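You operate a simulated robot arm through the tools that you are given. There is no shell and no other tool. Be economical: measure what you need, move in short steps, check, and stop when the job is done.

Carry out the task below with a simulated two-armed robot. There is one attempt and no reset: what you move stays moved.

## Task
Put the carton that says "seals" from the top of the window bench on the top of the dark-top bench. Then open the lower door three, put the seal ring with a green knob on the top shelf behind lower door three, then shut the three. Then press the button of bay two two times. Then fetch the square carton with a blue stripe and set it on top of the silver small steel shelf. Then fetch the crucible with a green band and set it on the top of the window bench. Then put the card with a green head marked tested on the lower shelf of the cartridge bench. Then lift the light box lid open. Keep to this order. Set down upright: carton.

The check looks at the end state, three seconds after you hand in, the way a careful person would. Anything else that was tipped, shoved, dropped, spilled or broken makes it a failure. A push-on lid holds only when it is set on centred and level and pressed home; a screw cap is set on level and turned clockwise until tight.

## Robot
Two 6-joint arms with two-finger parallel grippers on one trunk, on a base that drives. Base frame: it is fixed to the floor where the robot stands at the start and does not move with it; the origin is under the middle of the robot, x ahead of it, y to its left, z up; the surface under the hand at the start is at about z = 86. Units: cm, degrees, N and s.
The left shoulder is at the start at [-9.3, 17.7, 79.4], the right one opposite. With the tool pointing down near the work surface each hand reaches from about 10 to 70 cm from the robot's upright axis, wherever it stands, measured 20 degrees to its own side. Places, roughly: button of bay two [-360, 280, 90]; card with a green head marked tested [-600, -450, 100]; crucible with a green band [-200, -350, 100]; light box lid [-290, 110, 100]; lower door three [-520, 250, 60]; lower shelf of the cartridge bench [-520, -570, 50]; seal ring with a green knob (6x6x4 cm) [-130, 270, 90]; small carton with a blue stripe, small carton with [50, -25, 100]; small steel shelf (24x11x9 cm) [-200, 280, 100]; square carton with a blue stripe [-375, 275, 100]; top of the dark-top bench [-300, -180, 90]; top of the window bench [60, -90, 90]; top shelf behind lower door three [-520, 280, 80]. Payload 1.57 kg a hand.
Tool frame (each hand has its own): the origin (TCP) lies between the finger pads and is the grasp point; the fingertips stand 3 cm ahead of it; z points along the fingers, y is the line along which they close. The gripper opens to 8 cm. The fingers are 1.7 cm wide and 1.2 cm thick; the gripper's body (4 by 8.2 cm) begins 8 cm behind the TCP.
Orientation is told as [roll, pitch, yaw] about the base's x, y, z axes, in that order, counted from this pose: with the fingers straight down and closing along the base's y, the tool's x points along the base's -x, its y along +y and its z along -z.

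## Interface
- The arms move only by the tool jog_arm. It takes "left_steps", "right_steps" or both (then of equal length, played together; a hand with none holds still); each is a list of rows, each a list of 7 numbers: the shift along the tool's x, y, z in cm, then the turn, a rotation vector about the tool's x, y, z in degrees, then the finger opening in cm, from 0 to 8. In form: [[tx, ty, tz, rx, ry, rz, gripper], ...]. A call has 1 to 10 rows; each row shifts and turns the commanded pose from where the row before left it, along the tool's axes as they then stand. A row lasts 0.2 s, in which the tool goes at most 5 cm and 8.6 degrees; a call with a longer step from one row to the next is refused whole, and so is a gripper value outside its range. Where a pose cannot be reached the arm comes as near as it can. A force on the tool above 40 N (or 10 N above the force at the start of the call, whichever is more), or a blocked arm, ends the call early, and 0.2 s more pass. The fingers move at their own pace (about 7.2 cm/s each) and stop on an object; they squeeze with about 30 N. The grip force told is the motor's: it shows also when the fingers shut on nothing. Time passes only in rows, and 0.2 s behind the last, so rows that do not move let the fingers close. It gives the time, the measured TCP pose, the force on the tool (base axes), the opening and the grip force at its end, in the units of the frame above (readings bear some noise), with the torque about the TCP (base axes, N m) and any sound that the robot's microphone picked up.
- Cameras (640 x 400 px; columns grow to the right, rows downward): "scene" is now at [2.44, -3.5, 150.87]; the picture's right is [-0.45, -0.89, 0.00], its down [-0.71, 0.36, -0.61] and it looks along [0.55, -0.28, -0.79] (base axes); focal length 264 px, centre (320, 200). "left" rides on the left gripper at [7.2, 0.7, -12.2] in its tool frame; the picture's right is [-0.09, 1.00, 0.00], its down [-0.84, -0.08, -0.54] and it looks along [-0.54, -0.05, 0.84] (tool axes); focal length 238 px, centre (320, 200). "right" rides on the right gripper at [7.2, -0.7, -12.2] in its tool frame; the picture's right is [0.09, 1.00, 0.00], its down [-0.84, 0.08, -0.54] and it looks along [-0.54, 0.05, 0.84] (tool axes); focal length 238 px, centre (320, 200). There is no depth. A picture from a camera that has moved, and an enlarged one, comes with that camera's place and axes in the base frame and with its lens.
- snapshot(camera): a new picture of that camera. No time passes.
- move_column(by): slides the trunk up (or, below 0, down) by that many cm; the arms and the scene camera ride with it, the base frame stays. It gives what a move gives, with no picture.
- base_move(legs): drives the robot by 1 to 6 legs, each [ahead, left, turn to the left] in cm, cm and degrees, along the robot's own axes; the way and the turn of a leg run together, so that a leg with both is an arc; at most 150 cm and 180 degrees a leg. The arms and the cameras ride along, it lands a little off, and it stops where it bumps. It gives what a move gives.
- turn_head(pan, tilt): turns the head with the scene camera to pan (to the left, within 143 degrees either way) and tilt (down, from -29 to 69), counted from straight ahead of the robot. It gives what a move gives.
- zoom(camera, box): a new picture of the part [left, top, right, bottom] of that camera's present view, enlarged. No time passes.
- close_job(): hands the job in; it is judged then, once.

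Go step by step. Nothing tells you exact positions but the pictures and the camera data: compare them with the known pose of the tool, close in by small moves and look again before you grip or let go. The budget is 207 turns and 190 pictures, counting those below and the enlarged ones. Unless the task says otherwise, let go and move clear before handing in.

The tools are called after "Emit:" as a command line: name --argument value ..., lists and objects as JSON in quotes. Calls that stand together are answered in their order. jog_arm: Moves the arms, as the interface text tells. Its arguments: {"type":"object","properties":{"left_steps":{"type":"array","items":{"type":"array","items":{"type":"number"}}},"right_steps":{"type":"array","items":{"type":"array","items":{"type":"number"}}}},"required":[]} The other tools are called the same way: move_column (by) slides the trunk up or down; base_move (legs) drives the base; turn_head (pan, tilt) turns the head that bears the scene camera; snapshot (camera) takes a picture; zoom (camera, box) takes an enlarged picture of a part of a camera's view; close_job () hands the job in.

At the start:

```text
clock: 0.0
left_tcp_pos: [50.75, 3.66, 114.75]
left_tool_rot: [0.0, 0.0, 0.0]
left_wrist_force: [-0.1, 0.7, -0.5]
left_wrist_torque: [-0.02, -0.01, -0.02]
left_gripper_width: 8.0
left_finger_force: 0.0
right_tcp_pos: [29.68, -32.65, 113.68]
right_tool_rot: [-0.1, 0.0, 0.0]
right_wrist_force: [-0.1, 0.0, 1.0]
right_wrist_torque: [-0.01, -0.01, 0.01]
right_gripper_width: 8.02
right_finger_force: 0.1
trunk travel left (down, up): [-23.8, 9.0]
robot x, y, heading: [0.38, -0.09, 0.1]
head pan, tilt: [-26.9, 52.3]
```

scene: 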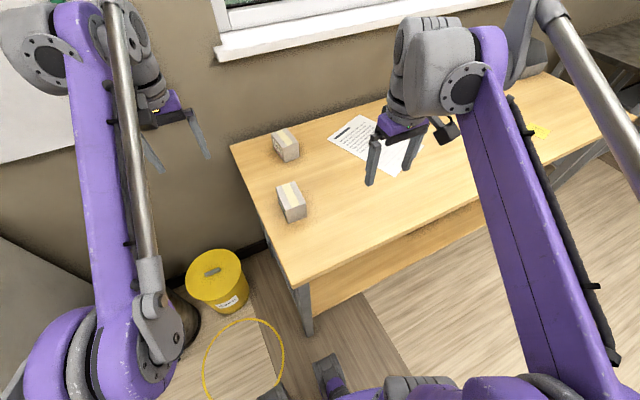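
right: 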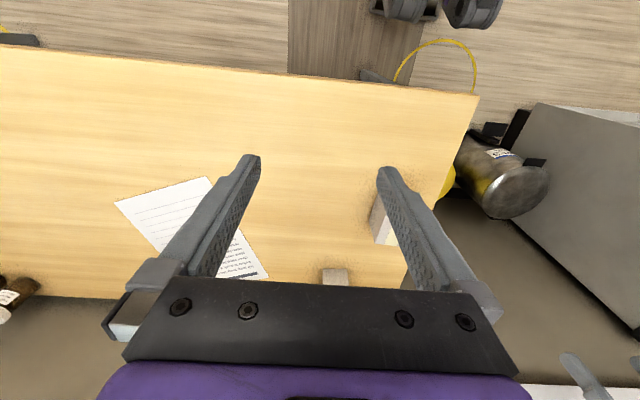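
left: 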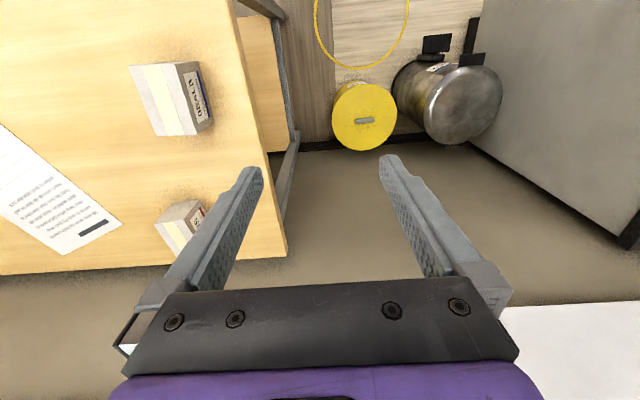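

I see two small cartons on the near-left part of the window bench; one bears a blue label and one a red one. I zoom in to read the labels.

Emit:
zoom --camera "left" --box '[110, 40, 270, 140]'

Emit:
zoom --camera "left" --box '[120, 180, 280, 280]'

Emit:
zoom --camera "scene" --box '[230, 110, 390, 230]'

```text
4.00 times, centred on (190, 90) of left
camera zoom: at [43.68, 4.27, 126.88], right [0.09, 1.0, 0.0], down [0.84, -0.08, 0.54], along [0.54, -0.05, -0.84], focal length 953 px, centre (840, 640)
```

zoom: 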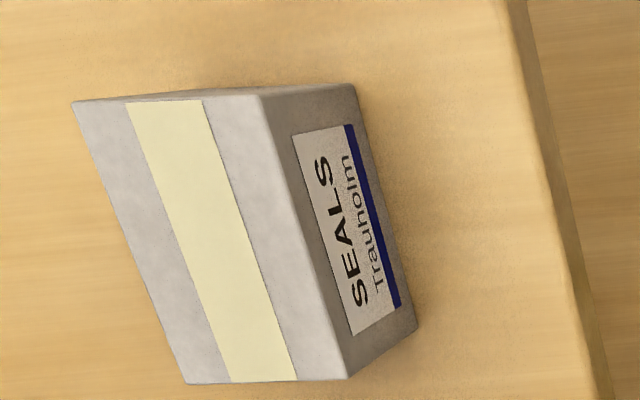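

```text
4.00 times, centred on (200, 230) of left
camera zoom: at [43.68, 4.27, 126.88], right [0.09, 1.0, 0.0], down [0.84, -0.08, 0.54], along [0.54, -0.05, -0.84], focal length 953 px, centre (800, 80)
```

zoom: 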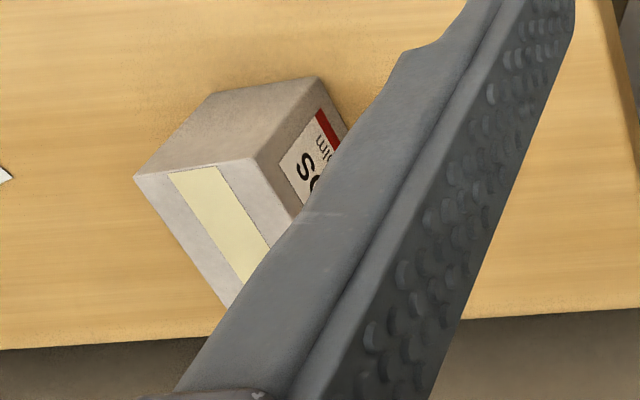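

```text
3.33 times, centred on (310, 170) of scene
camera zoom: at [2.44, -3.5, 150.87], right [-0.45, -0.89, 0.0], down [-0.71, 0.36, -0.61], along [0.55, -0.28, -0.79], focal length 881 px, centre (353, 300)
```

zoom: 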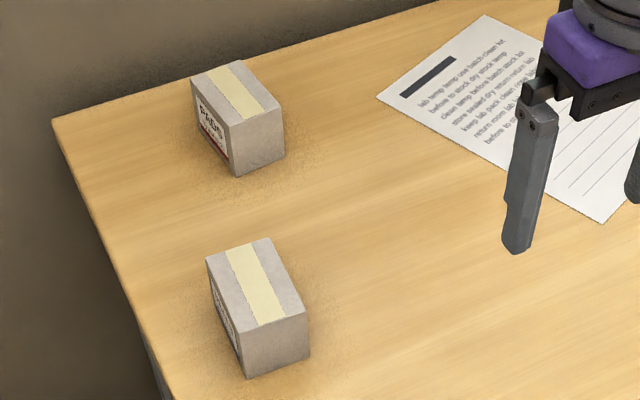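

The blue-label carton says SEALS, centre about [48.2, -17.7], top at z≈92, 6 cm wide along y. I bring the right hand above it while the left makes room.

Emit:
jog_arm --right_steps '[[-3.1, 2.5, 1.5, 0, 0, 0.5, 8], [-3.1, 2.5, 1.5, 0, 0, 0.5, 8], [-3.1, 2.5, 2, 0, 0, 0.5, 8], [-3.1, 2.5, 2, 0, 0, 0.5, 8], [-3.1, 2.5, 2, 0, 0, 0.5, 8], [-3, 2.4, 2, 0, 0, 1, 8], [0, 0, 0, 0, 0, 0, 8]]' --left_steps '[[0, 2, 0, 0, 0, 0, 8], [0, 2, 0, 0, 0, 0, 8], [0, 2, 0, 0, 0, 0, 8], [0, 2, 0, 0, 0, 0, 8], [0, 2, 0, 0, 0, 0, 8], [0, 2, 0, 0, 0, 0, 8], [0, 0, 0, 0, 0, 0, 8]]'

Emit:
snapshot --camera "right"

Emit:
snapshot --camera "scene"

```text
clock: 1.6
left_tcp_pos: [50.75, 15.61, 114.73]
left_tool_rot: [0.0, 0.0, 0.0]
left_wrist_force: [-0.1, -0.4, 0.0]
left_wrist_torque: [-0.02, 0.03, -0.01]
left_gripper_width: 7.99
left_finger_force: 0.0
right_tcp_pos: [48.49, -17.94, 102.71]
right_tool_rot: [0.0, -0.2, -3.5]
right_wrist_force: [0.4, 1.4, -1.3]
right_wrist_torque: [0.0, -0.04, -0.02]
right_gripper_width: 7.99
right_finger_force: 0.1
trunk travel left (down, up): [-23.8, 9.0]
robot x, y, heading: [0.32, -0.02, 0.2]
head pan, tilt: [-26.9, 52.3]
```

```text
183 pictures are left
camera right: at [41.11, -18.11, 114.85], right [-0.03, 1.0, 0.0], down [0.84, 0.03, 0.54], along [0.54, 0.02, -0.84], focal length 238 px, centre (320, 200)
```

right: 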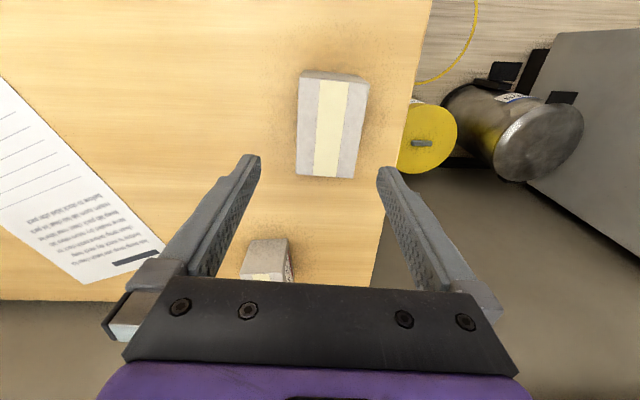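

```text
182 pictures are left
camera scene: at [2.34, -3.56, 150.87], right [-0.45, -0.89, 0.0], down [-0.7, 0.36, -0.61], along [0.55, -0.28, -0.79], focal length 264 px, centre (320, 200)
```

scene: 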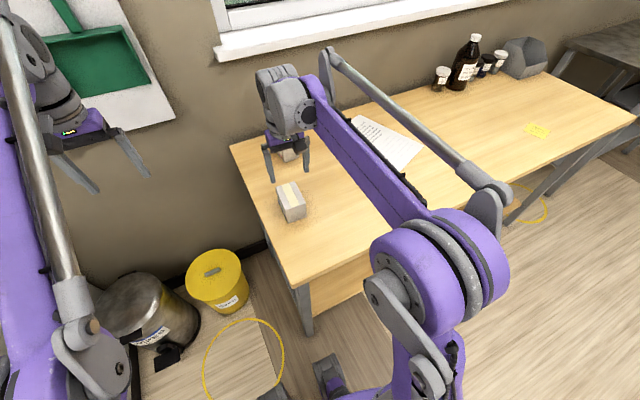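

The carton is centred near y≈-17.1; I nudge sideways and lower, fingertips just beside the top.

Emit:
jog_arm --right_steps '[[0.2, 0.7, 3, 0, 0, -1, 8], [0, 0, 3, 0, 0, 0, 8], [0, 0, 1.2, 0, 0, 0, 8], [0, 0, 0, 0, 0, 0, 8]]'

Emit:
snapshot --camera "right"

```text
clock: 2.6
left_tcp_pos: [50.78, 15.73, 114.75]
left_tool_rot: [0.0, 0.0, 0.1]
left_wrist_force: [1.2, 0.4, 0.1]
left_wrist_torque: [0.0, -0.01, 0.03]
left_gripper_width: 8.02
left_finger_force: 0.0
right_tcp_pos: [48.43, -17.29, 95.35]
right_tool_rot: [0.0, 0.0, -2.5]
right_wrist_force: [-0.6, -0.1, 0.1]
right_wrist_torque: [0.0, 0.03, -0.01]
right_gripper_width: 8.0
right_finger_force: 0.0
trunk travel left (down, up): [-23.8, 9.0]
robot x, y, heading: [-0.2, 0.14, -0.0]
head pan, tilt: [-26.9, 52.3]
```

```text
181 pictures are left
camera right: at [41.03, -17.63, 107.53], right [-0.05, 1.0, 0.0], down [0.84, 0.04, 0.54], along [0.54, 0.03, -0.84], focal length 238 px, centre (320, 200)
```

right: 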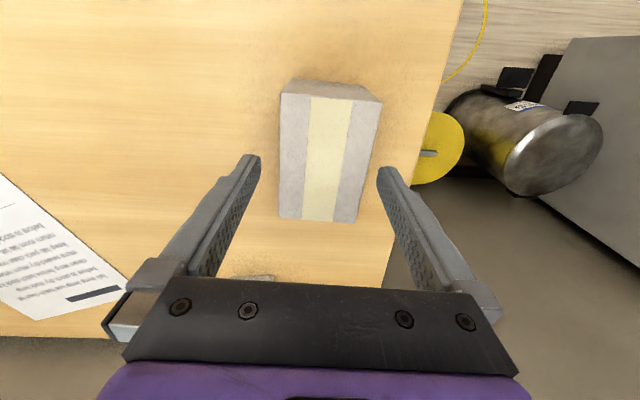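

Alignment is nearly right; I nudge 0.35 cm, lower to z≈90 and close.

Emit:
jog_arm --right_steps '[[0, 0.35, 0, 0, 0, -1, 8], [0, 0, 2.7, 0, 0, 0, 8], [0, 0, 2.6, 0, 0, 0, 8], [0, 0, 0, 0, 0, 0, 8], [0, 0, 0, 0, 0, 0, 3], [0, 0, 0, 0, 0, 0, 3], [0, 0, 0, 0, 0, 0, 3]]'

```text
clock: 4.2
left_tcp_pos: [50.84, 15.66, 114.67]
left_tool_rot: [0.0, 0.0, 0.0]
left_wrist_force: [-0.6, 0.1, 0.3]
left_wrist_torque: [0.01, -0.02, 0.0]
left_gripper_width: 7.98
left_finger_force: 0.0
right_tcp_pos: [48.04, -16.92, 90.17]
right_tool_rot: [0.0, 0.0, -1.6]
right_wrist_force: [0.8, 0.0, 0.5]
right_wrist_torque: [0.01, 0.02, 0.01]
right_gripper_width: 5.95
right_finger_force: 30.3
trunk travel left (down, up): [-23.8, 9.0]
robot x, y, heading: [-0.0, 0.26, -0.0]
head pan, tilt: [-26.9, 52.3]
```

The carton is gripped at 5.95 cm. I lift it, pull both arms in, and look around.

Emit:
jog_arm --right_steps '[[0, 0, -4, 0, 0, 0, 3], [0, 0, -4, 0, 0, 0, 3], [0, 0, -4, 0, 0, 0, 3], [0, 0, -4, 0, 0, 0, 3], [4, 0, -2, 0, 0, 0, 3], [4, -1, 0, 0, 0, 0, 3], [4, -1, 0, 0, 0, 0, 3], [4, 0, 0, 0, 0, 0, 3], [3, 0, 0, 0, 0, 0, 3], [0, 0, 0, 0, 0, 0, 3]]' --left_steps '[[4, 0.5, 0, 0, 0, 0, 8], [4, 0.5, 0, 0, 0, 0, 8], [4, 0.5, 0, 0, 0, 0, 8], [4, 0.5, 0, 0, 0, 0, 8], [4, 0, 0, 0, 0, 0, 8], [0, 0, 0, 0, 0, 0, 8], [0, 0, 0, 0, 0, 0, 8], [0, 0, 0, 0, 0, 0, 8], [0, 0, 0, 0, 0, 0, 8], [0, 0, 0, 0, 0, 0, 8]]'

Emit:
turn_head --pan 140 --tilt 20

Emit:
snapshot --camera "scene"

Emit:
turn_head --pan -140 --tilt 20

Emit:
snapshot --camera "scene"

Emit:
turn_head --pan -70 --tilt 20

Emit:
snapshot --camera "scene"

```text
clock: 6.4
left_tcp_pos: [30.86, 17.66, 114.44]
left_tool_rot: [0.1, 0.0, 0.0]
left_wrist_force: [-0.2, -0.1, -0.6]
left_wrist_torque: [0.02, 0.01, -0.02]
left_gripper_width: 7.99
left_finger_force: 0.0
right_tcp_pos: [29.04, -18.59, 108.17]
right_tool_rot: [0.0, 0.0, -1.5]
right_wrist_force: [0.5, 0.0, 0.4]
right_wrist_torque: [0.01, 0.03, 0.01]
right_gripper_width: 5.93
right_finger_force: 30.2
trunk travel left (down, up): [-23.8, 9.0]
robot x, y, heading: [0.3, 0.1, -0.0]
head pan, tilt: [-26.9, 52.3]
```

```text
clock: 8.9
left_tcp_pos: [30.72, 17.61, 114.64]
left_tool_rot: [0.0, 0.0, 0.0]
left_wrist_force: [0.2, 0.1, -0.6]
left_wrist_torque: [-0.06, 0.02, 0.01]
left_gripper_width: 8.01
left_finger_force: 0.0
right_tcp_pos: [29.05, -18.58, 108.14]
right_tool_rot: [0.0, -0.1, -1.5]
right_wrist_force: [-0.2, 0.3, -0.8]
right_wrist_torque: [0.02, 0.0, 0.02]
right_gripper_width: 5.96
right_finger_force: 29.6
trunk travel left (down, up): [-23.8, 9.0]
robot x, y, heading: [-0.19, -0.06, -0.0]
head pan, tilt: [140.0, 20.0]
```

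```text
180 pictures are left
camera scene: at [-11.35, 5.88, 155.73], right [0.64, 0.77, 0.0], down [0.26, -0.22, -0.94], along [-0.72, 0.6, -0.34], focal length 264 px, centre (320, 200)
```

scene: 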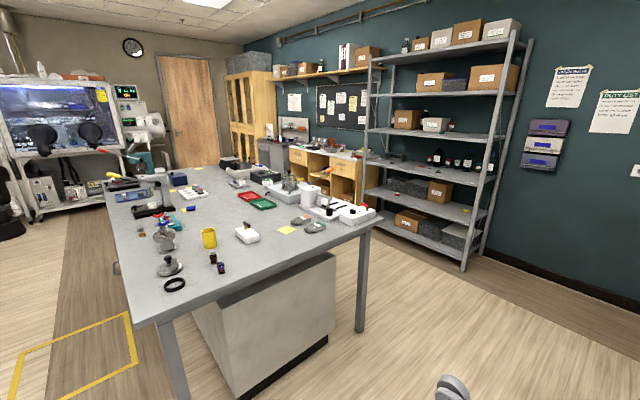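

```text
clock: 12.8
left_tcp_pos: [30.76, 17.62, 114.5]
left_tool_rot: [0.0, 0.0, 0.0]
left_wrist_force: [0.6, 0.1, -0.7]
left_wrist_torque: [-0.01, -0.01, -0.02]
left_gripper_width: 8.02
left_finger_force: 0.1
right_tcp_pos: [29.15, -18.45, 108.1]
right_tool_rot: [0.0, 0.0, -1.5]
right_wrist_force: [-0.2, 1.2, -0.9]
right_wrist_torque: [0.03, 0.05, 0.01]
right_gripper_width: 5.95
right_finger_force: 29.7
trunk travel left (down, up): [-23.8, 9.0]
robot x, y, heading: [-0.08, -0.0, 0.2]
head pan, tilt: [-140.0, 20.0]
```

```text
179 pictures are left
camera scene: at [-11.35, -6.1, 155.73], right [-0.64, 0.77, 0.0], down [0.26, 0.22, -0.94], along [-0.72, -0.6, -0.34], focal length 264 px, centre (320, 200)
```

scene: 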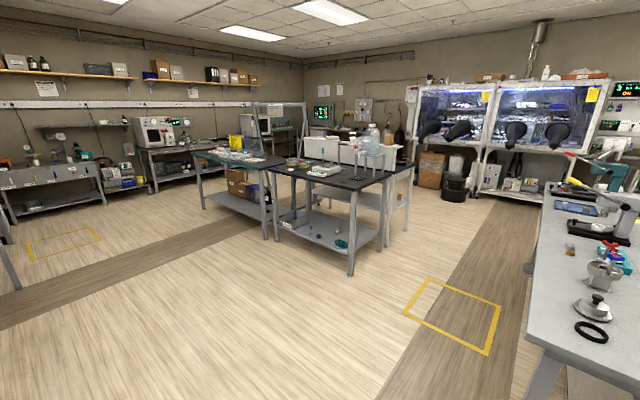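

```text
clock: 14.2
left_tcp_pos: [30.79, 17.7, 114.51]
left_tool_rot: [0.0, 0.0, 0.1]
left_wrist_force: [0.4, 0.5, 0.0]
left_wrist_torque: [0.0, -0.01, 0.01]
left_gripper_width: 8.0
left_finger_force: 0.0
right_tcp_pos: [29.16, -18.63, 108.1]
right_tool_rot: [0.0, 0.0, -1.5]
right_wrist_force: [0.0, 0.3, -0.5]
right_wrist_torque: [-0.02, 0.02, -0.02]
right_gripper_width: 5.96
right_finger_force: 30.0
trunk travel left (down, up): [-23.8, 9.0]
robot x, y, heading: [-0.0, 0.12, 0.0]
head pan, tilt: [-70.0, 20.0]
```

```text
178 pictures are left
camera scene: at [-1.04, -8.86, 155.73], right [-0.94, -0.34, 0.0], down [-0.12, 0.32, -0.94], along [0.32, -0.88, -0.34], focal length 264 px, centre (320, 200)
```

scene: 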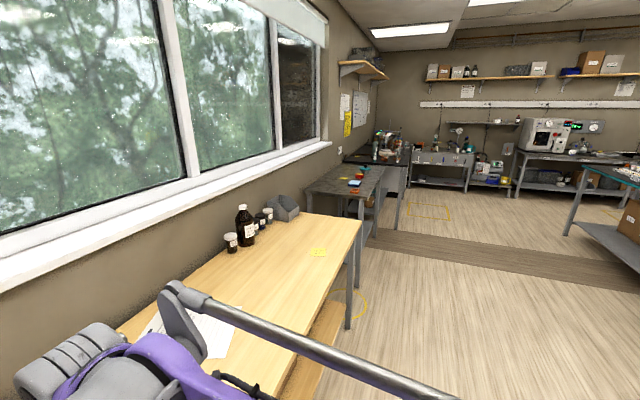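

The dark-top bench's near side lies around x≈-190, y from -116 to -227. I zoom on it for free space, then drive.

Emit:
turn_head --pan -140 --tilt 20

Emit:
zoom --camera "scene" --box '[180, 100, 420, 250]'

Emit:
zoom --camera "scene" --box '[400, 120, 640, 400]'

```text
clock: 15.6
left_tcp_pos: [30.75, 17.69, 114.45]
left_tool_rot: [0.0, 0.1, 0.0]
left_wrist_force: [-0.8, 0.1, 0.0]
left_wrist_torque: [0.01, -0.01, 0.02]
left_gripper_width: 7.99
left_finger_force: 0.0
right_tcp_pos: [29.2, -18.61, 107.99]
right_tool_rot: [0.0, 0.1, -1.4]
right_wrist_force: [0.6, -0.3, -1.8]
right_wrist_torque: [0.01, 0.0, 0.02]
right_gripper_width: 5.97
right_finger_force: 29.9
trunk travel left (down, up): [-23.8, 9.0]
robot x, y, heading: [0.38, 0.21, -0.1]
head pan, tilt: [-140.0, 20.0]
```

```text
2.67 times, centred on (300, 175) of scene
camera zoom: at [-11.35, -6.1, 155.73], right [-0.64, 0.77, 0.0], down [0.26, 0.22, -0.94], along [-0.72, -0.6, -0.34], focal length 704 px, centre (373, 267)
```

zoom: 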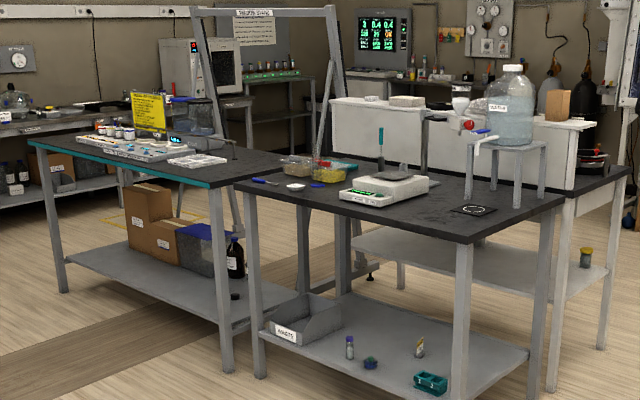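

```text
1.43 times, centred on (520, 260) of scene
camera zoom: at [-11.35, -6.1, 155.73], right [-0.64, 0.77, 0.0], down [0.26, 0.22, -0.94], along [-0.72, -0.6, -0.34], focal length 377 px, centre (34, 114)
```

zoom: 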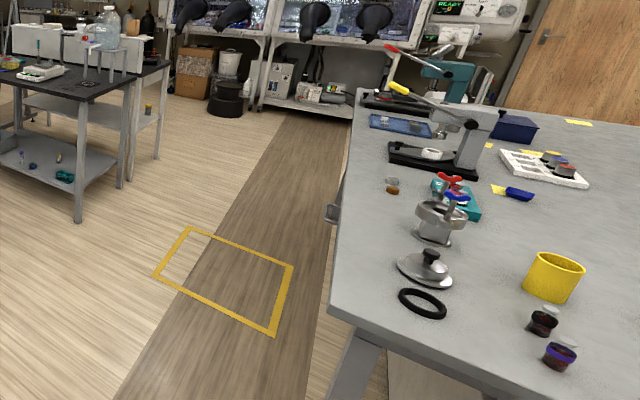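

The dark-top island has a front part (x≈-190..-255) and a part behind a white divider. I drive there for a closer view.

Emit:
base_move --legs '[[-40, 0, 0], [-20, -100, 0], [0, 0, -180], [50, 65, 0]]'

Emit:
turn_head --pan 0 --tilt 28

Emit:
snapshot --camera "scene"

```text
clock: 39.7
left_tcp_pos: [-144.67, -176.89, 114.42]
left_tool_rot: [0.0, 0.0, 178.1]
left_wrist_force: [-1.0, 0.1, -0.4]
left_wrist_torque: [0.02, 0.02, -0.01]
left_gripper_width: 7.99
left_finger_force: 0.0
right_tcp_pos: [-141.99, -140.81, 107.98]
right_tool_rot: [0.1, 0.0, 176.6]
right_wrist_force: [0.1, -1.1, -0.5]
right_wrist_torque: [-0.03, 0.01, 0.0]
right_gripper_width: 5.94
right_finger_force: 30.6
trunk travel left (down, up): [-23.8, 9.0]
robot x, y, heading: [-113.72, -160.33, 177.9]
head pan, tilt: [-140.0, 20.0]
```

```text
clock: 42.0
left_tcp_pos: [-144.71, -176.91, 114.54]
left_tool_rot: [0.0, 0.0, 178.1]
left_wrist_force: [0.2, 0.8, -1.0]
left_wrist_torque: [0.02, -0.03, -0.01]
left_gripper_width: 8.01
left_finger_force: 0.1
right_tcp_pos: [-141.99, -140.8, 108.03]
right_tool_rot: [0.0, -0.1, 176.5]
right_wrist_force: [0.7, -0.1, -1.0]
right_wrist_torque: [-0.02, -0.03, 0.01]
right_gripper_width: 5.96
right_finger_force: 30.3
trunk travel left (down, up): [-23.8, 9.0]
robot x, y, heading: [-113.55, -160.3, 177.9]
head pan, tilt: [0.0, 28.0]
```

```text
175 pictures are left
camera scene: at [-118.71, -160.3, 154.45], right [0.03, 1.0, 0.0], down [0.47, -0.02, -0.88], along [-0.88, 0.03, -0.47], focal length 264 px, centre (320, 200)
```

scene: 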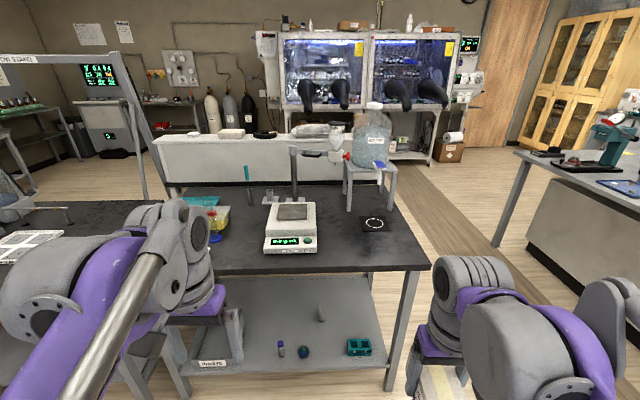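

There's a second half behind the white divider, and the hint [-300,-180] fits that one, so I drive along the aisle to look at it from the side.

Emit:
base_move --legs '[[0, -108, 0], [90, 0, 0], [85, 0, 0], [0, 0, 90]]'

Emit:
snapshot --camera "scene"

```text
clock: 63.9
left_tcp_pos: [-270.01, -80.82, 114.47]
left_tool_rot: [0.0, 0.0, -93.4]
left_wrist_force: [0.9, -1.2, 0.8]
left_wrist_torque: [0.0, 0.0, 0.01]
left_gripper_width: 7.96
left_finger_force: 0.0
right_tcp_pos: [-306.07, -77.05, 108.09]
right_tool_rot: [0.0, 0.0, -94.9]
right_wrist_force: [0.4, -0.2, -0.9]
right_wrist_torque: [-0.02, 0.02, -0.02]
right_gripper_width: 5.92
right_finger_force: 29.8
trunk travel left (down, up): [-23.8, 9.0]
robot x, y, heading: [-285.73, -49.15, -93.5]
head pan, tilt: [0.0, 28.0]
```

```text
174 pictures are left
camera scene: at [-286.37, -54.28, 154.45], right [-1.0, 0.06, 0.0], down [0.03, 0.47, -0.88], along [-0.05, -0.88, -0.47], focal length 264 px, centre (320, 200)
```

scene: 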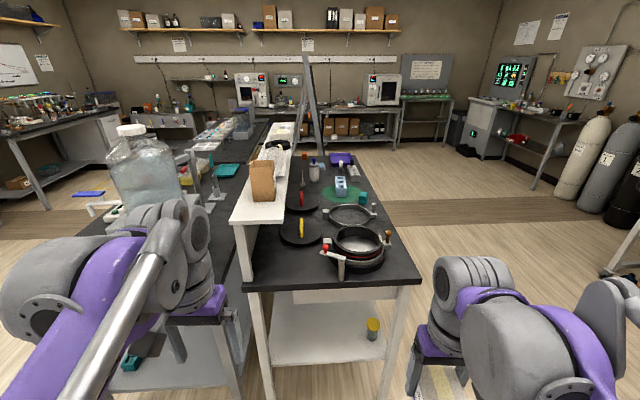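

The rear half (white frame, black top, x≈-322..-258) matches the hint. I zoom on its surface for a free spot.

Emit:
zoom --camera "scene" --box '[220, 130, 440, 300]'

```text
2.35 times, centred on (330, 215) of scene
camera zoom: at [-286.37, -54.28, 154.45], right [-1.0, 0.06, 0.0], down [0.03, 0.47, -0.88], along [-0.05, -0.88, -0.47], focal length 622 px, centre (296, 165)
```

zoom: 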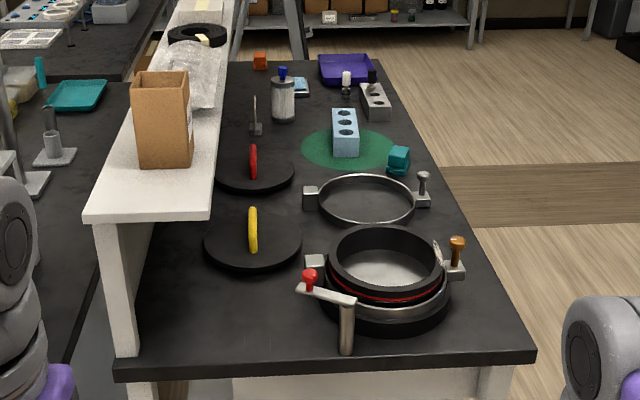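

The near end is crowded and under a shelf overhang. I go round to the bench's open (-x) side for a better look.

Emit:
base_move --legs '[[0, -105, 0], [0, 0, 93.5], [0, -105, 0]]'

Emit:
turn_head --pan 0 --tilt 38

Emit:
snapshot --camera "scene"

```text
clock: 86.4
left_tcp_pos: [-359.76, -129.08, 114.51]
left_tool_rot: [0.0, 0.0, 0.5]
left_wrist_force: [-0.3, -0.7, -0.4]
left_wrist_torque: [0.01, 0.0, 0.01]
left_gripper_width: 8.02
left_finger_force: 0.0
right_tcp_pos: [-361.06, -165.3, 108.05]
right_tool_rot: [0.0, -0.2, -1.0]
right_wrist_force: [0.2, 0.9, -0.1]
right_wrist_torque: [-0.01, 0.01, -0.01]
right_gripper_width: 5.93
right_finger_force: 30.4
trunk travel left (down, up): [-23.8, 9.0]
robot x, y, heading: [-390.44, -147.07, 0.4]
head pan, tilt: [0.0, 28.0]
```

```text
clock: 87.1
left_tcp_pos: [-359.7, -129.09, 114.44]
left_tool_rot: [0.0, 0.0, 0.4]
left_wrist_force: [0.1, 0.1, -0.4]
left_wrist_torque: [0.03, -0.01, 0.01]
left_gripper_width: 8.0
left_finger_force: 0.0
right_tcp_pos: [-361.09, -165.29, 108.05]
right_tool_rot: [0.0, 0.0, -1.0]
right_wrist_force: [-0.8, -0.8, -0.8]
right_wrist_torque: [0.01, -0.03, 0.04]
right_gripper_width: 5.94
right_finger_force: 29.6
trunk travel left (down, up): [-23.8, 9.0]
robot x, y, heading: [-390.24, -147.21, 0.4]
head pan, tilt: [0.0, 38.0]
```

```text
172 pictures are left
camera scene: at [-385.94, -147.07, 152.9], right [0.01, -1.0, 0.0], down [-0.62, -0.01, -0.79], along [0.79, 0.01, -0.62], focal length 264 px, centre (320, 200)
```

scene: 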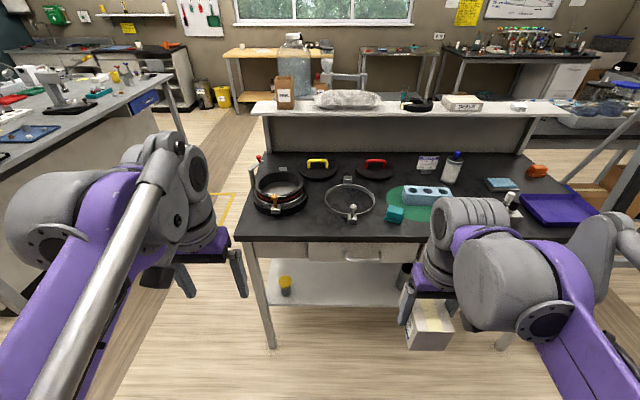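

There's some free room near the middle (between the red lid and the green mat) and along the front edge. I zoom to judge.

Emit:
zoom --camera "scene" --box '[230, 130, 450, 270]'

Emit:
snapshot --camera "right"

```text
2.86 times, centred on (340, 200) of scene
camera zoom: at [-385.94, -147.07, 152.9], right [0.01, -1.0, 0.0], down [-0.62, -0.01, -0.79], along [0.79, 0.01, -0.62], focal length 755 px, centre (263, 200)
```

zoom: 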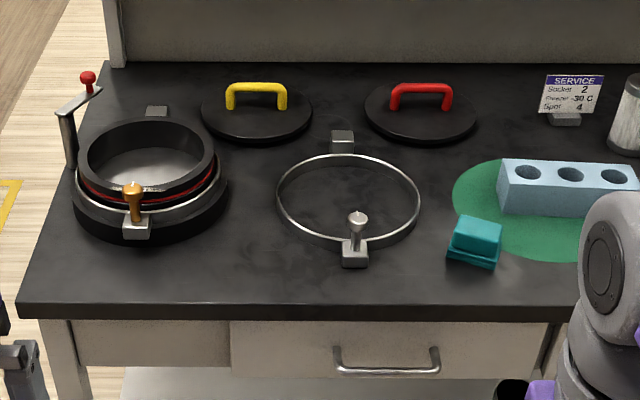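

```text
170 pictures are left
camera right: at [-368.4, -165.82, 120.24], right [-0.07, 1.0, 0.0], down [0.84, 0.06, 0.54], along [0.54, 0.04, -0.84], focal length 238 px, centre (320, 200)
```

right: 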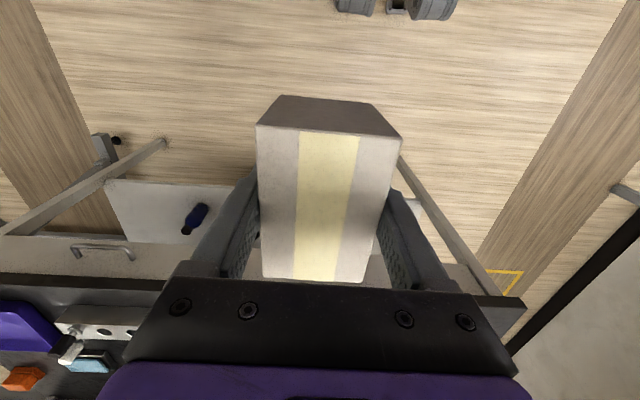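

A good free patch lies between the pot and the ring near the front edge: about [-318.5, -145.5]. I drive a bit closer.

Emit:
base_move --legs '[[22, 19.8, 0]]'

Emit:
turn_head --pan 0 --tilt 50

Emit:
snapshot --camera "scene"

```text
clock: 89.5
left_tcp_pos: [-337.78, -109.13, 114.42]
left_tool_rot: [0.0, 0.0, 0.8]
left_wrist_force: [0.0, 0.2, 0.1]
left_wrist_torque: [-0.01, -0.01, 0.0]
left_gripper_width: 7.97
left_finger_force: 0.2
right_tcp_pos: [-339.11, -145.19, 108.19]
right_tool_rot: [0.0, 0.0, -0.9]
right_wrist_force: [0.8, 0.1, -0.2]
right_wrist_torque: [-0.02, -0.01, 0.03]
right_gripper_width: 5.93
right_finger_force: 29.7
trunk travel left (down, up): [-23.8, 9.0]
robot x, y, heading: [-368.44, -127.11, 0.8]
head pan, tilt: [0.0, 38.0]
```

```text
clock: 90.2
left_tcp_pos: [-338.01, -109.08, 114.57]
left_tool_rot: [0.0, 0.0, 0.7]
left_wrist_force: [0.1, -0.6, 0.1]
left_wrist_torque: [0.0, 0.04, -0.03]
left_gripper_width: 7.98
left_finger_force: 0.1
right_tcp_pos: [-339.11, -145.2, 108.15]
right_tool_rot: [0.0, 0.1, -0.8]
right_wrist_force: [0.1, -0.1, -0.8]
right_wrist_torque: [-0.01, 0.02, -0.02]
right_gripper_width: 5.94
right_finger_force: 30.1
trunk travel left (down, up): [-23.8, 9.0]
robot x, y, heading: [-368.26, -126.98, 0.7]
head pan, tilt: [0.0, 50.0]
```

```text
169 pictures are left
camera scene: at [-365.01, -127.1, 151.18], right [0.01, -1.0, 0.0], down [-0.77, -0.01, -0.64], along [0.64, 0.01, -0.77], focal length 264 px, centre (320, 200)
```

scene: 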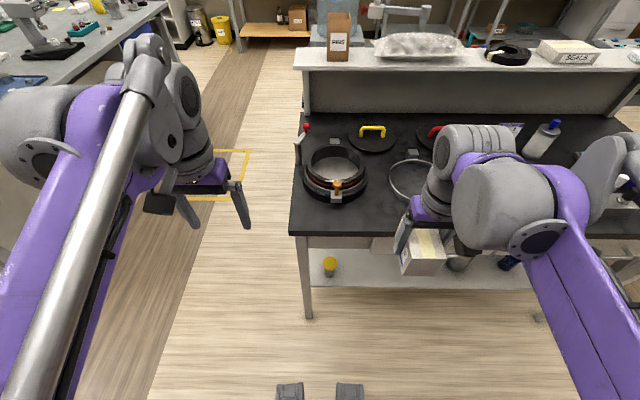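

The geometry agrees. I move the hand ahead over the spot and look.

Emit:
jog_arm --right_steps '[[-4.1, 0, 0, 0, 0, 0, 3], [-4.1, 0, 0, 0, 0, 0, 3], [-4.1, 0, 0, 0, 0, 0, 3], [-4.1, 0, 0, 0, 0, 0, 3], [-4.1, 0, 0, 0, 0, 0, 3], [0, 0, 0, 0, 0, 0, 3]]'

Emit:
zoom --camera "scene" --box '[270, 110, 490, 260]'

Emit:
snapshot --camera "right"

Emit:
snapshot --camera "left"

```text
clock: 91.6
left_tcp_pos: [-338.0, -109.02, 114.55]
left_tool_rot: [0.0, 0.1, 0.8]
left_wrist_force: [0.1, -0.4, 0.2]
left_wrist_torque: [-0.05, 0.03, 0.01]
left_gripper_width: 8.0
left_finger_force: 0.0
right_tcp_pos: [-318.88, -145.69, 108.17]
right_tool_rot: [0.0, -0.1, -0.8]
right_wrist_force: [0.2, -0.8, -1.4]
right_wrist_torque: [-0.03, -0.01, 0.01]
right_gripper_width: 5.93
right_finger_force: 29.6
trunk travel left (down, up): [-23.8, 9.0]
robot x, y, heading: [-368.39, -127.06, 0.8]
head pan, tilt: [0.0, 50.0]
```

```text
2.67 times, centred on (380, 185) of scene
camera zoom: at [-365.12, -127.08, 151.18], right [0.01, -1.0, 0.0], down [-0.77, -0.01, -0.64], along [0.64, 0.01, -0.77], focal length 704 px, centre (160, 240)
```

zoom: 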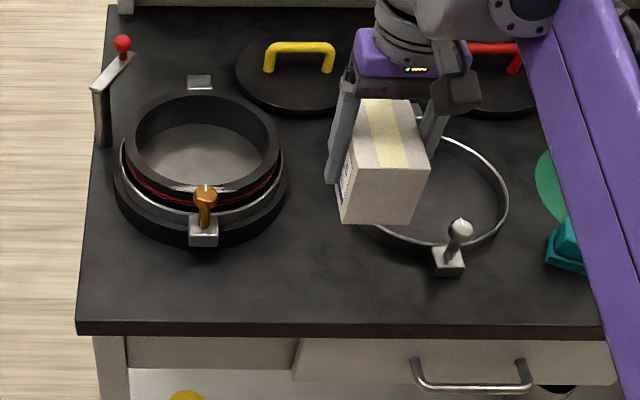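

```text
167 pictures are left
camera right: at [-326.14, -146.27, 120.32], right [-0.08, 1.0, 0.0], down [0.84, 0.07, 0.54], along [0.54, 0.04, -0.84], focal length 238 px, centre (320, 200)
```

right: 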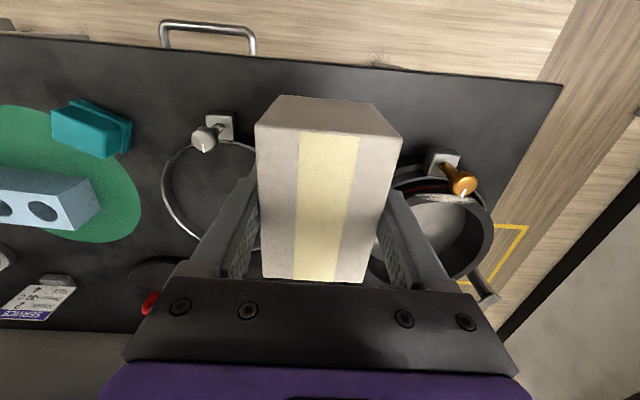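

```text
166 pictures are left
camera left: at [-345.16, -108.46, 126.66], right [0.08, 1.0, 0.0], down [0.84, -0.07, 0.54], along [0.54, -0.04, -0.84], focal length 238 px, centre (320, 200)
```

left: 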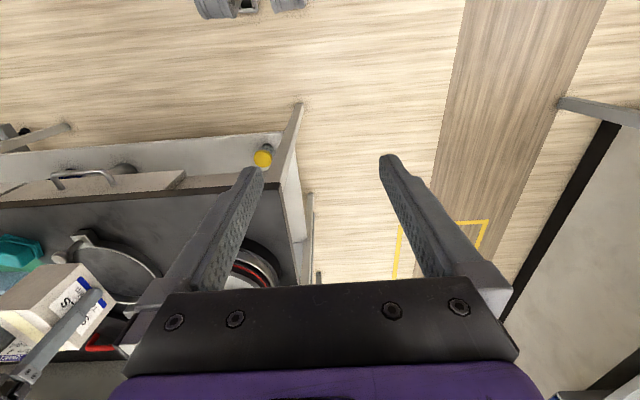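

The spot is clear on both sides. I lower the carton, slowly at the end.

Emit:
jog_arm --right_steps '[[0, 0, 4, 0, 0, 0, 3], [0, 0, 4, 0, 0, 0, 3], [0, 0, 3, 0, 0, 0, 3], [0, 0, 1, 0, 0, 0, 3], [0, 0, 0.5, 0, 0, 0, 3], [0, 0, 0.5, 0, 0, 0, 3], [0, 0, 0, 0, 0, 0, 3]]'

Emit:
zoom --camera "scene" --box '[270, 110, 490, 260]'

```text
clock: 93.2
left_tcp_pos: [-337.94, -108.95, 114.44]
left_tool_rot: [-0.1, 0.0, 0.7]
left_wrist_force: [0.5, -0.4, 0.3]
left_wrist_torque: [0.01, -0.02, -0.01]
left_gripper_width: 7.98
left_finger_force: 0.1
right_tcp_pos: [-318.68, -145.71, 95.1]
right_tool_rot: [0.0, 0.0, -0.8]
right_wrist_force: [-0.8, 0.5, -0.6]
right_wrist_torque: [0.02, -0.01, 0.03]
right_gripper_width: 5.94
right_finger_force: 29.8
trunk travel left (down, up): [-23.8, 9.0]
robot x, y, heading: [-368.68, -127.08, 0.7]
head pan, tilt: [0.0, 50.0]
```

```text
2.67 times, centred on (380, 185) of scene
camera zoom: at [-365.01, -127.09, 151.18], right [0.01, -1.0, 0.0], down [-0.77, -0.01, -0.64], along [0.64, 0.01, -0.77], focal length 704 px, centre (160, 240)
```

zoom: 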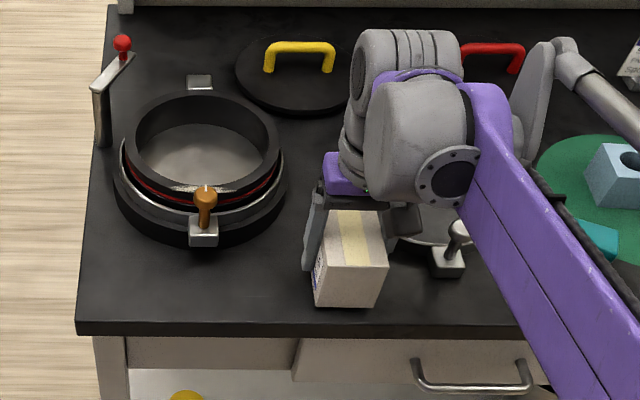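

Close to the surface; I keep lowering in small steps watching the force.

Emit:
jog_arm --right_steps '[[0, 0, 0.4, 0, 0, 0, 3], [0, 0, 0.4, 0, 0, 0, 3], [0, 0, 0.4, 0, 0, 0, 3], [0, 0, 0, 0, 0, 0, 3]]'

Emit:
zoom --camera "scene" --box '[270, 110, 490, 260]'

```text
clock: 94.2
left_tcp_pos: [-338.1, -109.08, 114.61]
left_tool_rot: [-0.1, -0.1, 0.6]
left_wrist_force: [0.1, 0.4, 0.2]
left_wrist_torque: [0.02, 0.02, 0.0]
left_gripper_width: 8.01
left_finger_force: 0.1
right_tcp_pos: [-318.79, -145.59, 93.96]
right_tool_rot: [0.1, -0.2, -0.8]
right_wrist_force: [9.1, -1.6, 33.8]
right_wrist_torque: [-0.01, -0.05, 0.03]
right_gripper_width: 5.99
right_finger_force: 29.7
trunk travel left (down, up): [-23.8, 9.0]
robot x, y, heading: [-368.49, -126.85, 0.8]
head pan, tilt: [0.0, 50.0]
```

```text
2.67 times, centred on (380, 185) of scene
camera zoom: at [-365.15, -127.02, 151.2], right [0.01, -1.0, 0.0], down [-0.77, -0.01, -0.64], along [0.64, 0.01, -0.77], focal length 704 px, centre (160, 240)
```

zoom: 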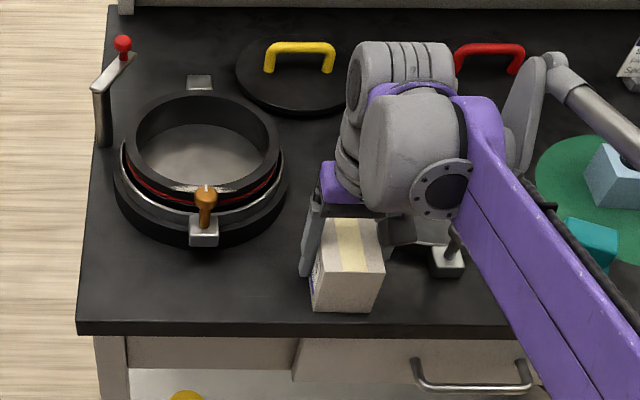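

Contact (about 34 N): I ease up slightly, open, and lift away.

Emit:
jog_arm --right_steps '[[0, 0, -0.25, 0, 0, 0, 3], [0, 0, 0, 0, 0, 0, 7.6], [0, 0, 0, 0, 0, 0, 7.6], [0, 0, -2, 0, 0, 0, 7.6], [0, 0, -4, 0, 0, 0, 7.6], [0, 0, -4, 0, 0, 0, 7.6], [0, 0, -4, 0, 0, 0, 7.6], [4, 0, -4, 0, 0, 0, 7.6], [4, 0, 0, 0, 0, 0, 7.6], [4, 0, 0, 0, 0, 0, 7.6]]'

Emit:
zoom --camera "scene" --box '[270, 110, 490, 260]'

```text
refused: row 8 steps farther than a row can; nothing moved
```

```text
2.67 times, centred on (380, 185) of scene
camera zoom: at [-365.15, -127.02, 151.2], right [0.01, -1.0, 0.0], down [-0.77, -0.01, -0.64], along [0.64, 0.01, -0.77], focal length 704 px, centre (160, 240)
```

zoom: 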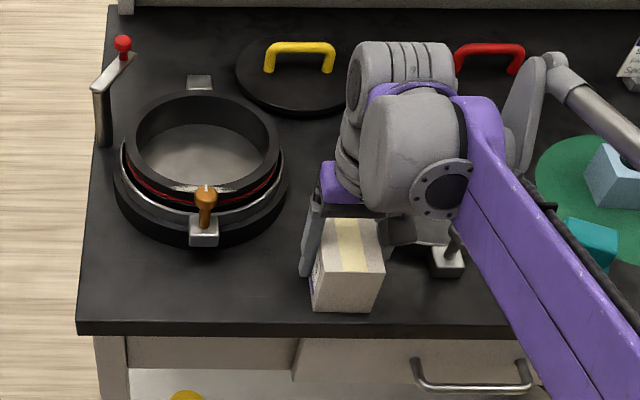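

The last call was refused for a step that was too long; I repeat it with shorter rows.

Emit:
jog_arm --right_steps '[[0, 0, -0.25, 0, 0, 0, 3], [0, 0, 0, 0, 0, 0, 7.6], [0, 0, 0, 0, 0, 0, 7.6], [0, 0, -2, 0, 0, 0, 7.6], [0, 0, -4, 0, 0, 0, 7.6], [0, 0, -4, 0, 0, 0, 7.6], [0, 0, -4.5, 0, 0, 0, 7.6], [4.5, 0, 0, 0, 0, 0, 7.6], [4.5, 0, 0, 0, 0, 0, 7.6], [4.5, 0, 0, 0, 0, 0, 7.6]]'

Emit:
zoom --camera "scene" --box '[270, 110, 490, 260]'

```text
clock: 96.4
left_tcp_pos: [-338.17, -109.06, 114.58]
left_tool_rot: [0.0, -0.1, 0.7]
left_wrist_force: [0.3, 0.0, 0.4]
left_wrist_torque: [0.01, -0.03, 0.03]
left_gripper_width: 7.97
left_finger_force: 0.0
right_tcp_pos: [-332.59, -145.01, 108.5]
right_tool_rot: [0.0, -0.2, -0.7]
right_wrist_force: [0.7, -0.4, -0.2]
right_wrist_torque: [-0.02, -0.02, 0.0]
right_gripper_width: 7.63
right_finger_force: 0.1
trunk travel left (down, up): [-23.8, 9.0]
robot x, y, heading: [-368.46, -127.26, 0.6]
head pan, tilt: [0.0, 50.0]
```

```text
2.67 times, centred on (380, 185) of scene
camera zoom: at [-365.21, -127.09, 151.18], right [0.01, -1.0, 0.0], down [-0.77, -0.01, -0.64], along [0.64, 0.01, -0.77], focal length 704 px, centre (160, 240)
```

zoom: 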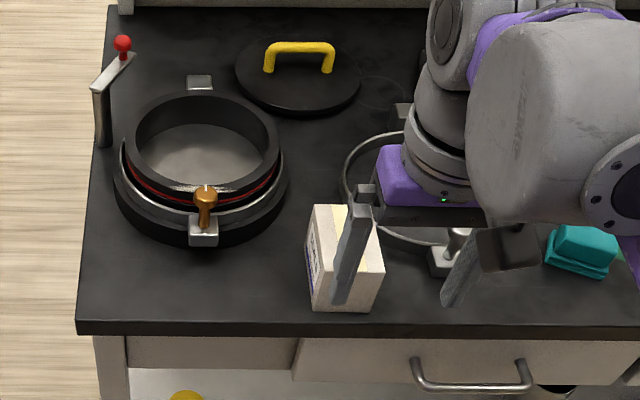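

The carton stands upright on the dark-top bench. Next I look toward the bays before driving.

Emit:
turn_head --pan 85 --tilt 15

Emit:
snapshot --camera "scene"

Emit:
turn_head --pan 130 --tilt 15

Emit:
snapshot --camera "scene"

```text
clock: 98.0
left_tcp_pos: [-338.05, -109.11, 114.44]
left_tool_rot: [0.0, 0.0, 0.7]
left_wrist_force: [-0.5, 1.1, -0.2]
left_wrist_torque: [-0.02, 0.02, -0.02]
left_gripper_width: 7.99
left_finger_force: 0.0
right_tcp_pos: [-332.25, -144.96, 108.44]
right_tool_rot: [-0.1, -0.1, -0.8]
right_wrist_force: [-0.4, -0.1, 0.5]
right_wrist_torque: [0.01, -0.03, 0.0]
right_gripper_width: 7.62
right_finger_force: 0.1
trunk travel left (down, up): [-23.8, 9.0]
robot x, y, heading: [-368.65, -126.76, 0.7]
head pan, tilt: [85.0, 15.0]
```

```text
161 pictures are left
camera scene: at [-372.0, -117.86, 156.55], right [1.0, -0.08, 0.0], down [-0.02, -0.26, -0.97], along [0.07, 0.96, -0.26], focal length 264 px, centre (320, 200)
```

scene: 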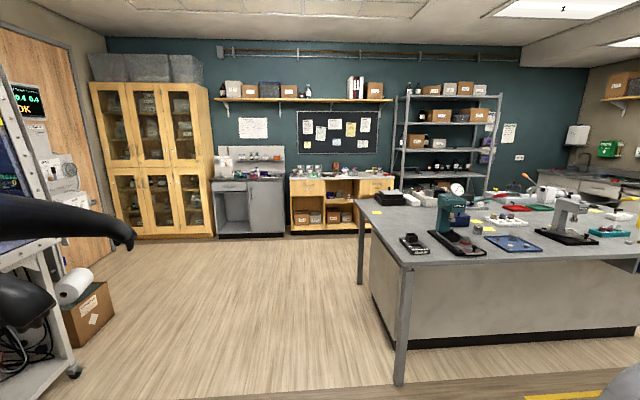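

```text
clock: 99.2
left_tcp_pos: [-337.97, -108.96, 114.54]
left_tool_rot: [-0.1, -0.1, 0.6]
left_wrist_force: [-0.4, -0.2, 0.7]
left_wrist_torque: [-0.01, 0.0, 0.0]
left_gripper_width: 7.99
left_finger_force: 0.1
right_tcp_pos: [-332.27, -144.95, 108.53]
right_tool_rot: [-0.1, -0.1, -0.8]
right_wrist_force: [0.6, 0.9, 0.9]
right_wrist_torque: [-0.02, -0.01, 0.01]
right_gripper_width: 7.61
right_finger_force: 0.0
trunk travel left (down, up): [-23.8, 9.0]
robot x, y, heading: [-368.41, -126.89, 0.9]
head pan, tilt: [130.0, 15.0]
```

```text
160 pictures are left
camera scene: at [-378.79, -120.09, 156.55], right [0.76, 0.65, 0.0], down [0.17, -0.2, -0.97], along [-0.63, 0.73, -0.26], focal length 264 px, centre (320, 200)
```

scene: 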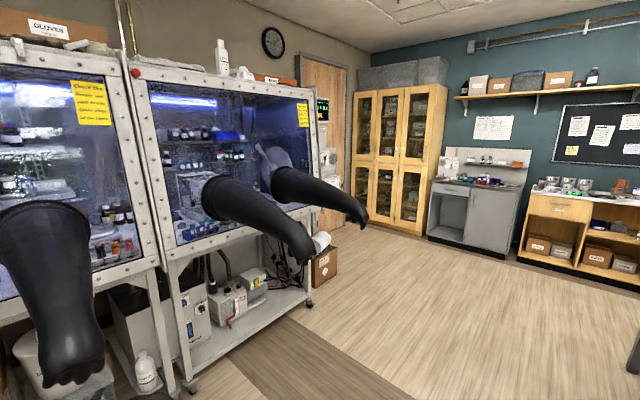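

The wooden cabinet with glass doors holds lower door three (rightmost lower, x≈-525); the shelving at right (x≈-230..-75) should hold the seal ring and the small steel shelf. I drive to the wall aisle and over to the shelving.

Emit:
base_move --legs '[[-17, 0, 0], [0, 150, 0], [0, 150, 0], [0, 0, 89], [12, -120, 0], [0, -120, 0]]'

Emit:
turn_head --pan 0 --tilt 25

Emit:
snapshot --camera "scene"

```text
clock: 150.8
left_tcp_pos: [-173.05, 222.6, 114.49]
left_tool_rot: [0.0, 0.0, 94.1]
left_wrist_force: [0.2, -0.4, -0.6]
left_wrist_torque: [0.0, 0.02, -0.01]
left_gripper_width: 8.0
left_finger_force: 0.0
right_tcp_pos: [-137.62, 230.23, 108.33]
right_tool_rot: [0.0, -0.1, 92.6]
right_wrist_force: [0.7, 1.0, 0.2]
right_wrist_torque: [-0.01, 0.0, 0.01]
right_gripper_width: 7.61
right_finger_force: 0.0
trunk travel left (down, up): [-23.8, 9.0]
robot x, y, heading: [-153.6, 193.16, 94.2]
head pan, tilt: [130.0, 15.0]
```

```text
clock: 152.9
left_tcp_pos: [-173.15, 222.57, 114.57]
left_tool_rot: [0.0, 0.0, 94.1]
left_wrist_force: [-0.5, 0.2, 0.4]
left_wrist_torque: [0.01, 0.05, 0.03]
left_gripper_width: 8.0
left_finger_force: 0.1
right_tcp_pos: [-137.66, 230.3, 108.45]
right_tool_rot: [0.0, 0.0, 92.6]
right_wrist_force: [-0.2, -0.4, 0.6]
right_wrist_torque: [0.02, -0.02, -0.02]
right_gripper_width: 7.62
right_finger_force: 0.0
trunk travel left (down, up): [-23.8, 9.0]
robot x, y, heading: [-153.18, 193.48, 94.0]
head pan, tilt: [0.0, 25.0]
```

```text
159 pictures are left
camera scene: at [-153.97, 198.22, 154.93], right [1.0, 0.07, 0.0], down [0.03, -0.42, -0.91], along [-0.07, 0.9, -0.42], focal length 264 px, centre (320, 200)
```

scene: 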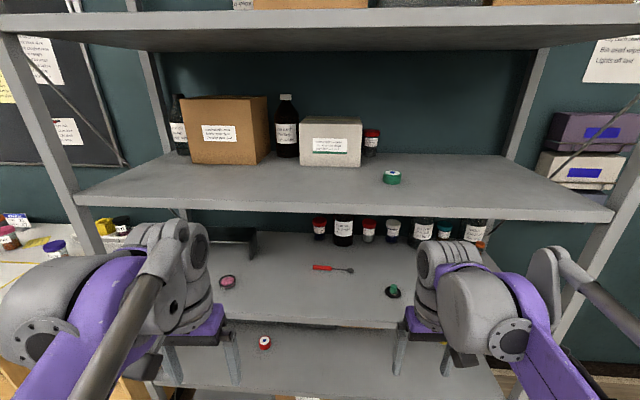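

The ring with the green knob sits on the middle shelf at right (px 393,290). I zoom in.

Emit:
zoom --camera "scene" --box '[200, 210, 480, 330]'

Emit:
snapshot --camera "right"

Emit:
snapshot --camera "left"

```text
2.29 times, centred on (340, 270) of scene
camera zoom: at [-153.97, 198.22, 154.93], right [1.0, 0.07, 0.0], down [0.03, -0.42, -0.91], along [-0.07, 0.9, -0.42], focal length 604 px, centre (274, 40)
```

zoom: 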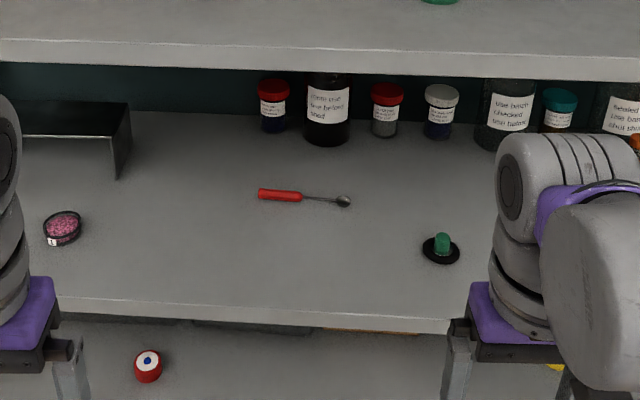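

```text
157 pictures are left
camera right: at [-136.75, 223.14, 120.62], right [-0.99, -0.14, 0.0], down [-0.12, 0.83, 0.54], along [-0.07, 0.54, -0.84], focal length 238 px, centre (320, 200)
```

right: 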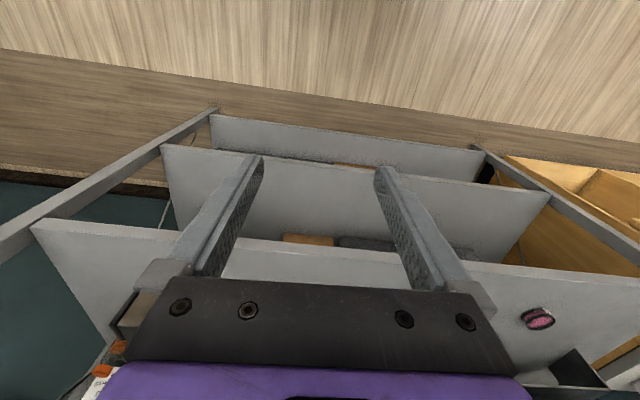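

```text
156 pictures are left
camera left: at [-173.21, 215.32, 126.64], right [-1.0, 0.02, 0.0], down [0.02, 0.84, 0.54], along [0.01, 0.54, -0.84], focal length 238 px, centre (320, 200)
```

left: 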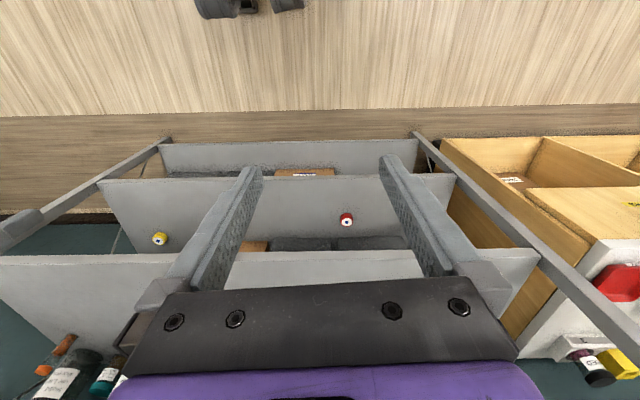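

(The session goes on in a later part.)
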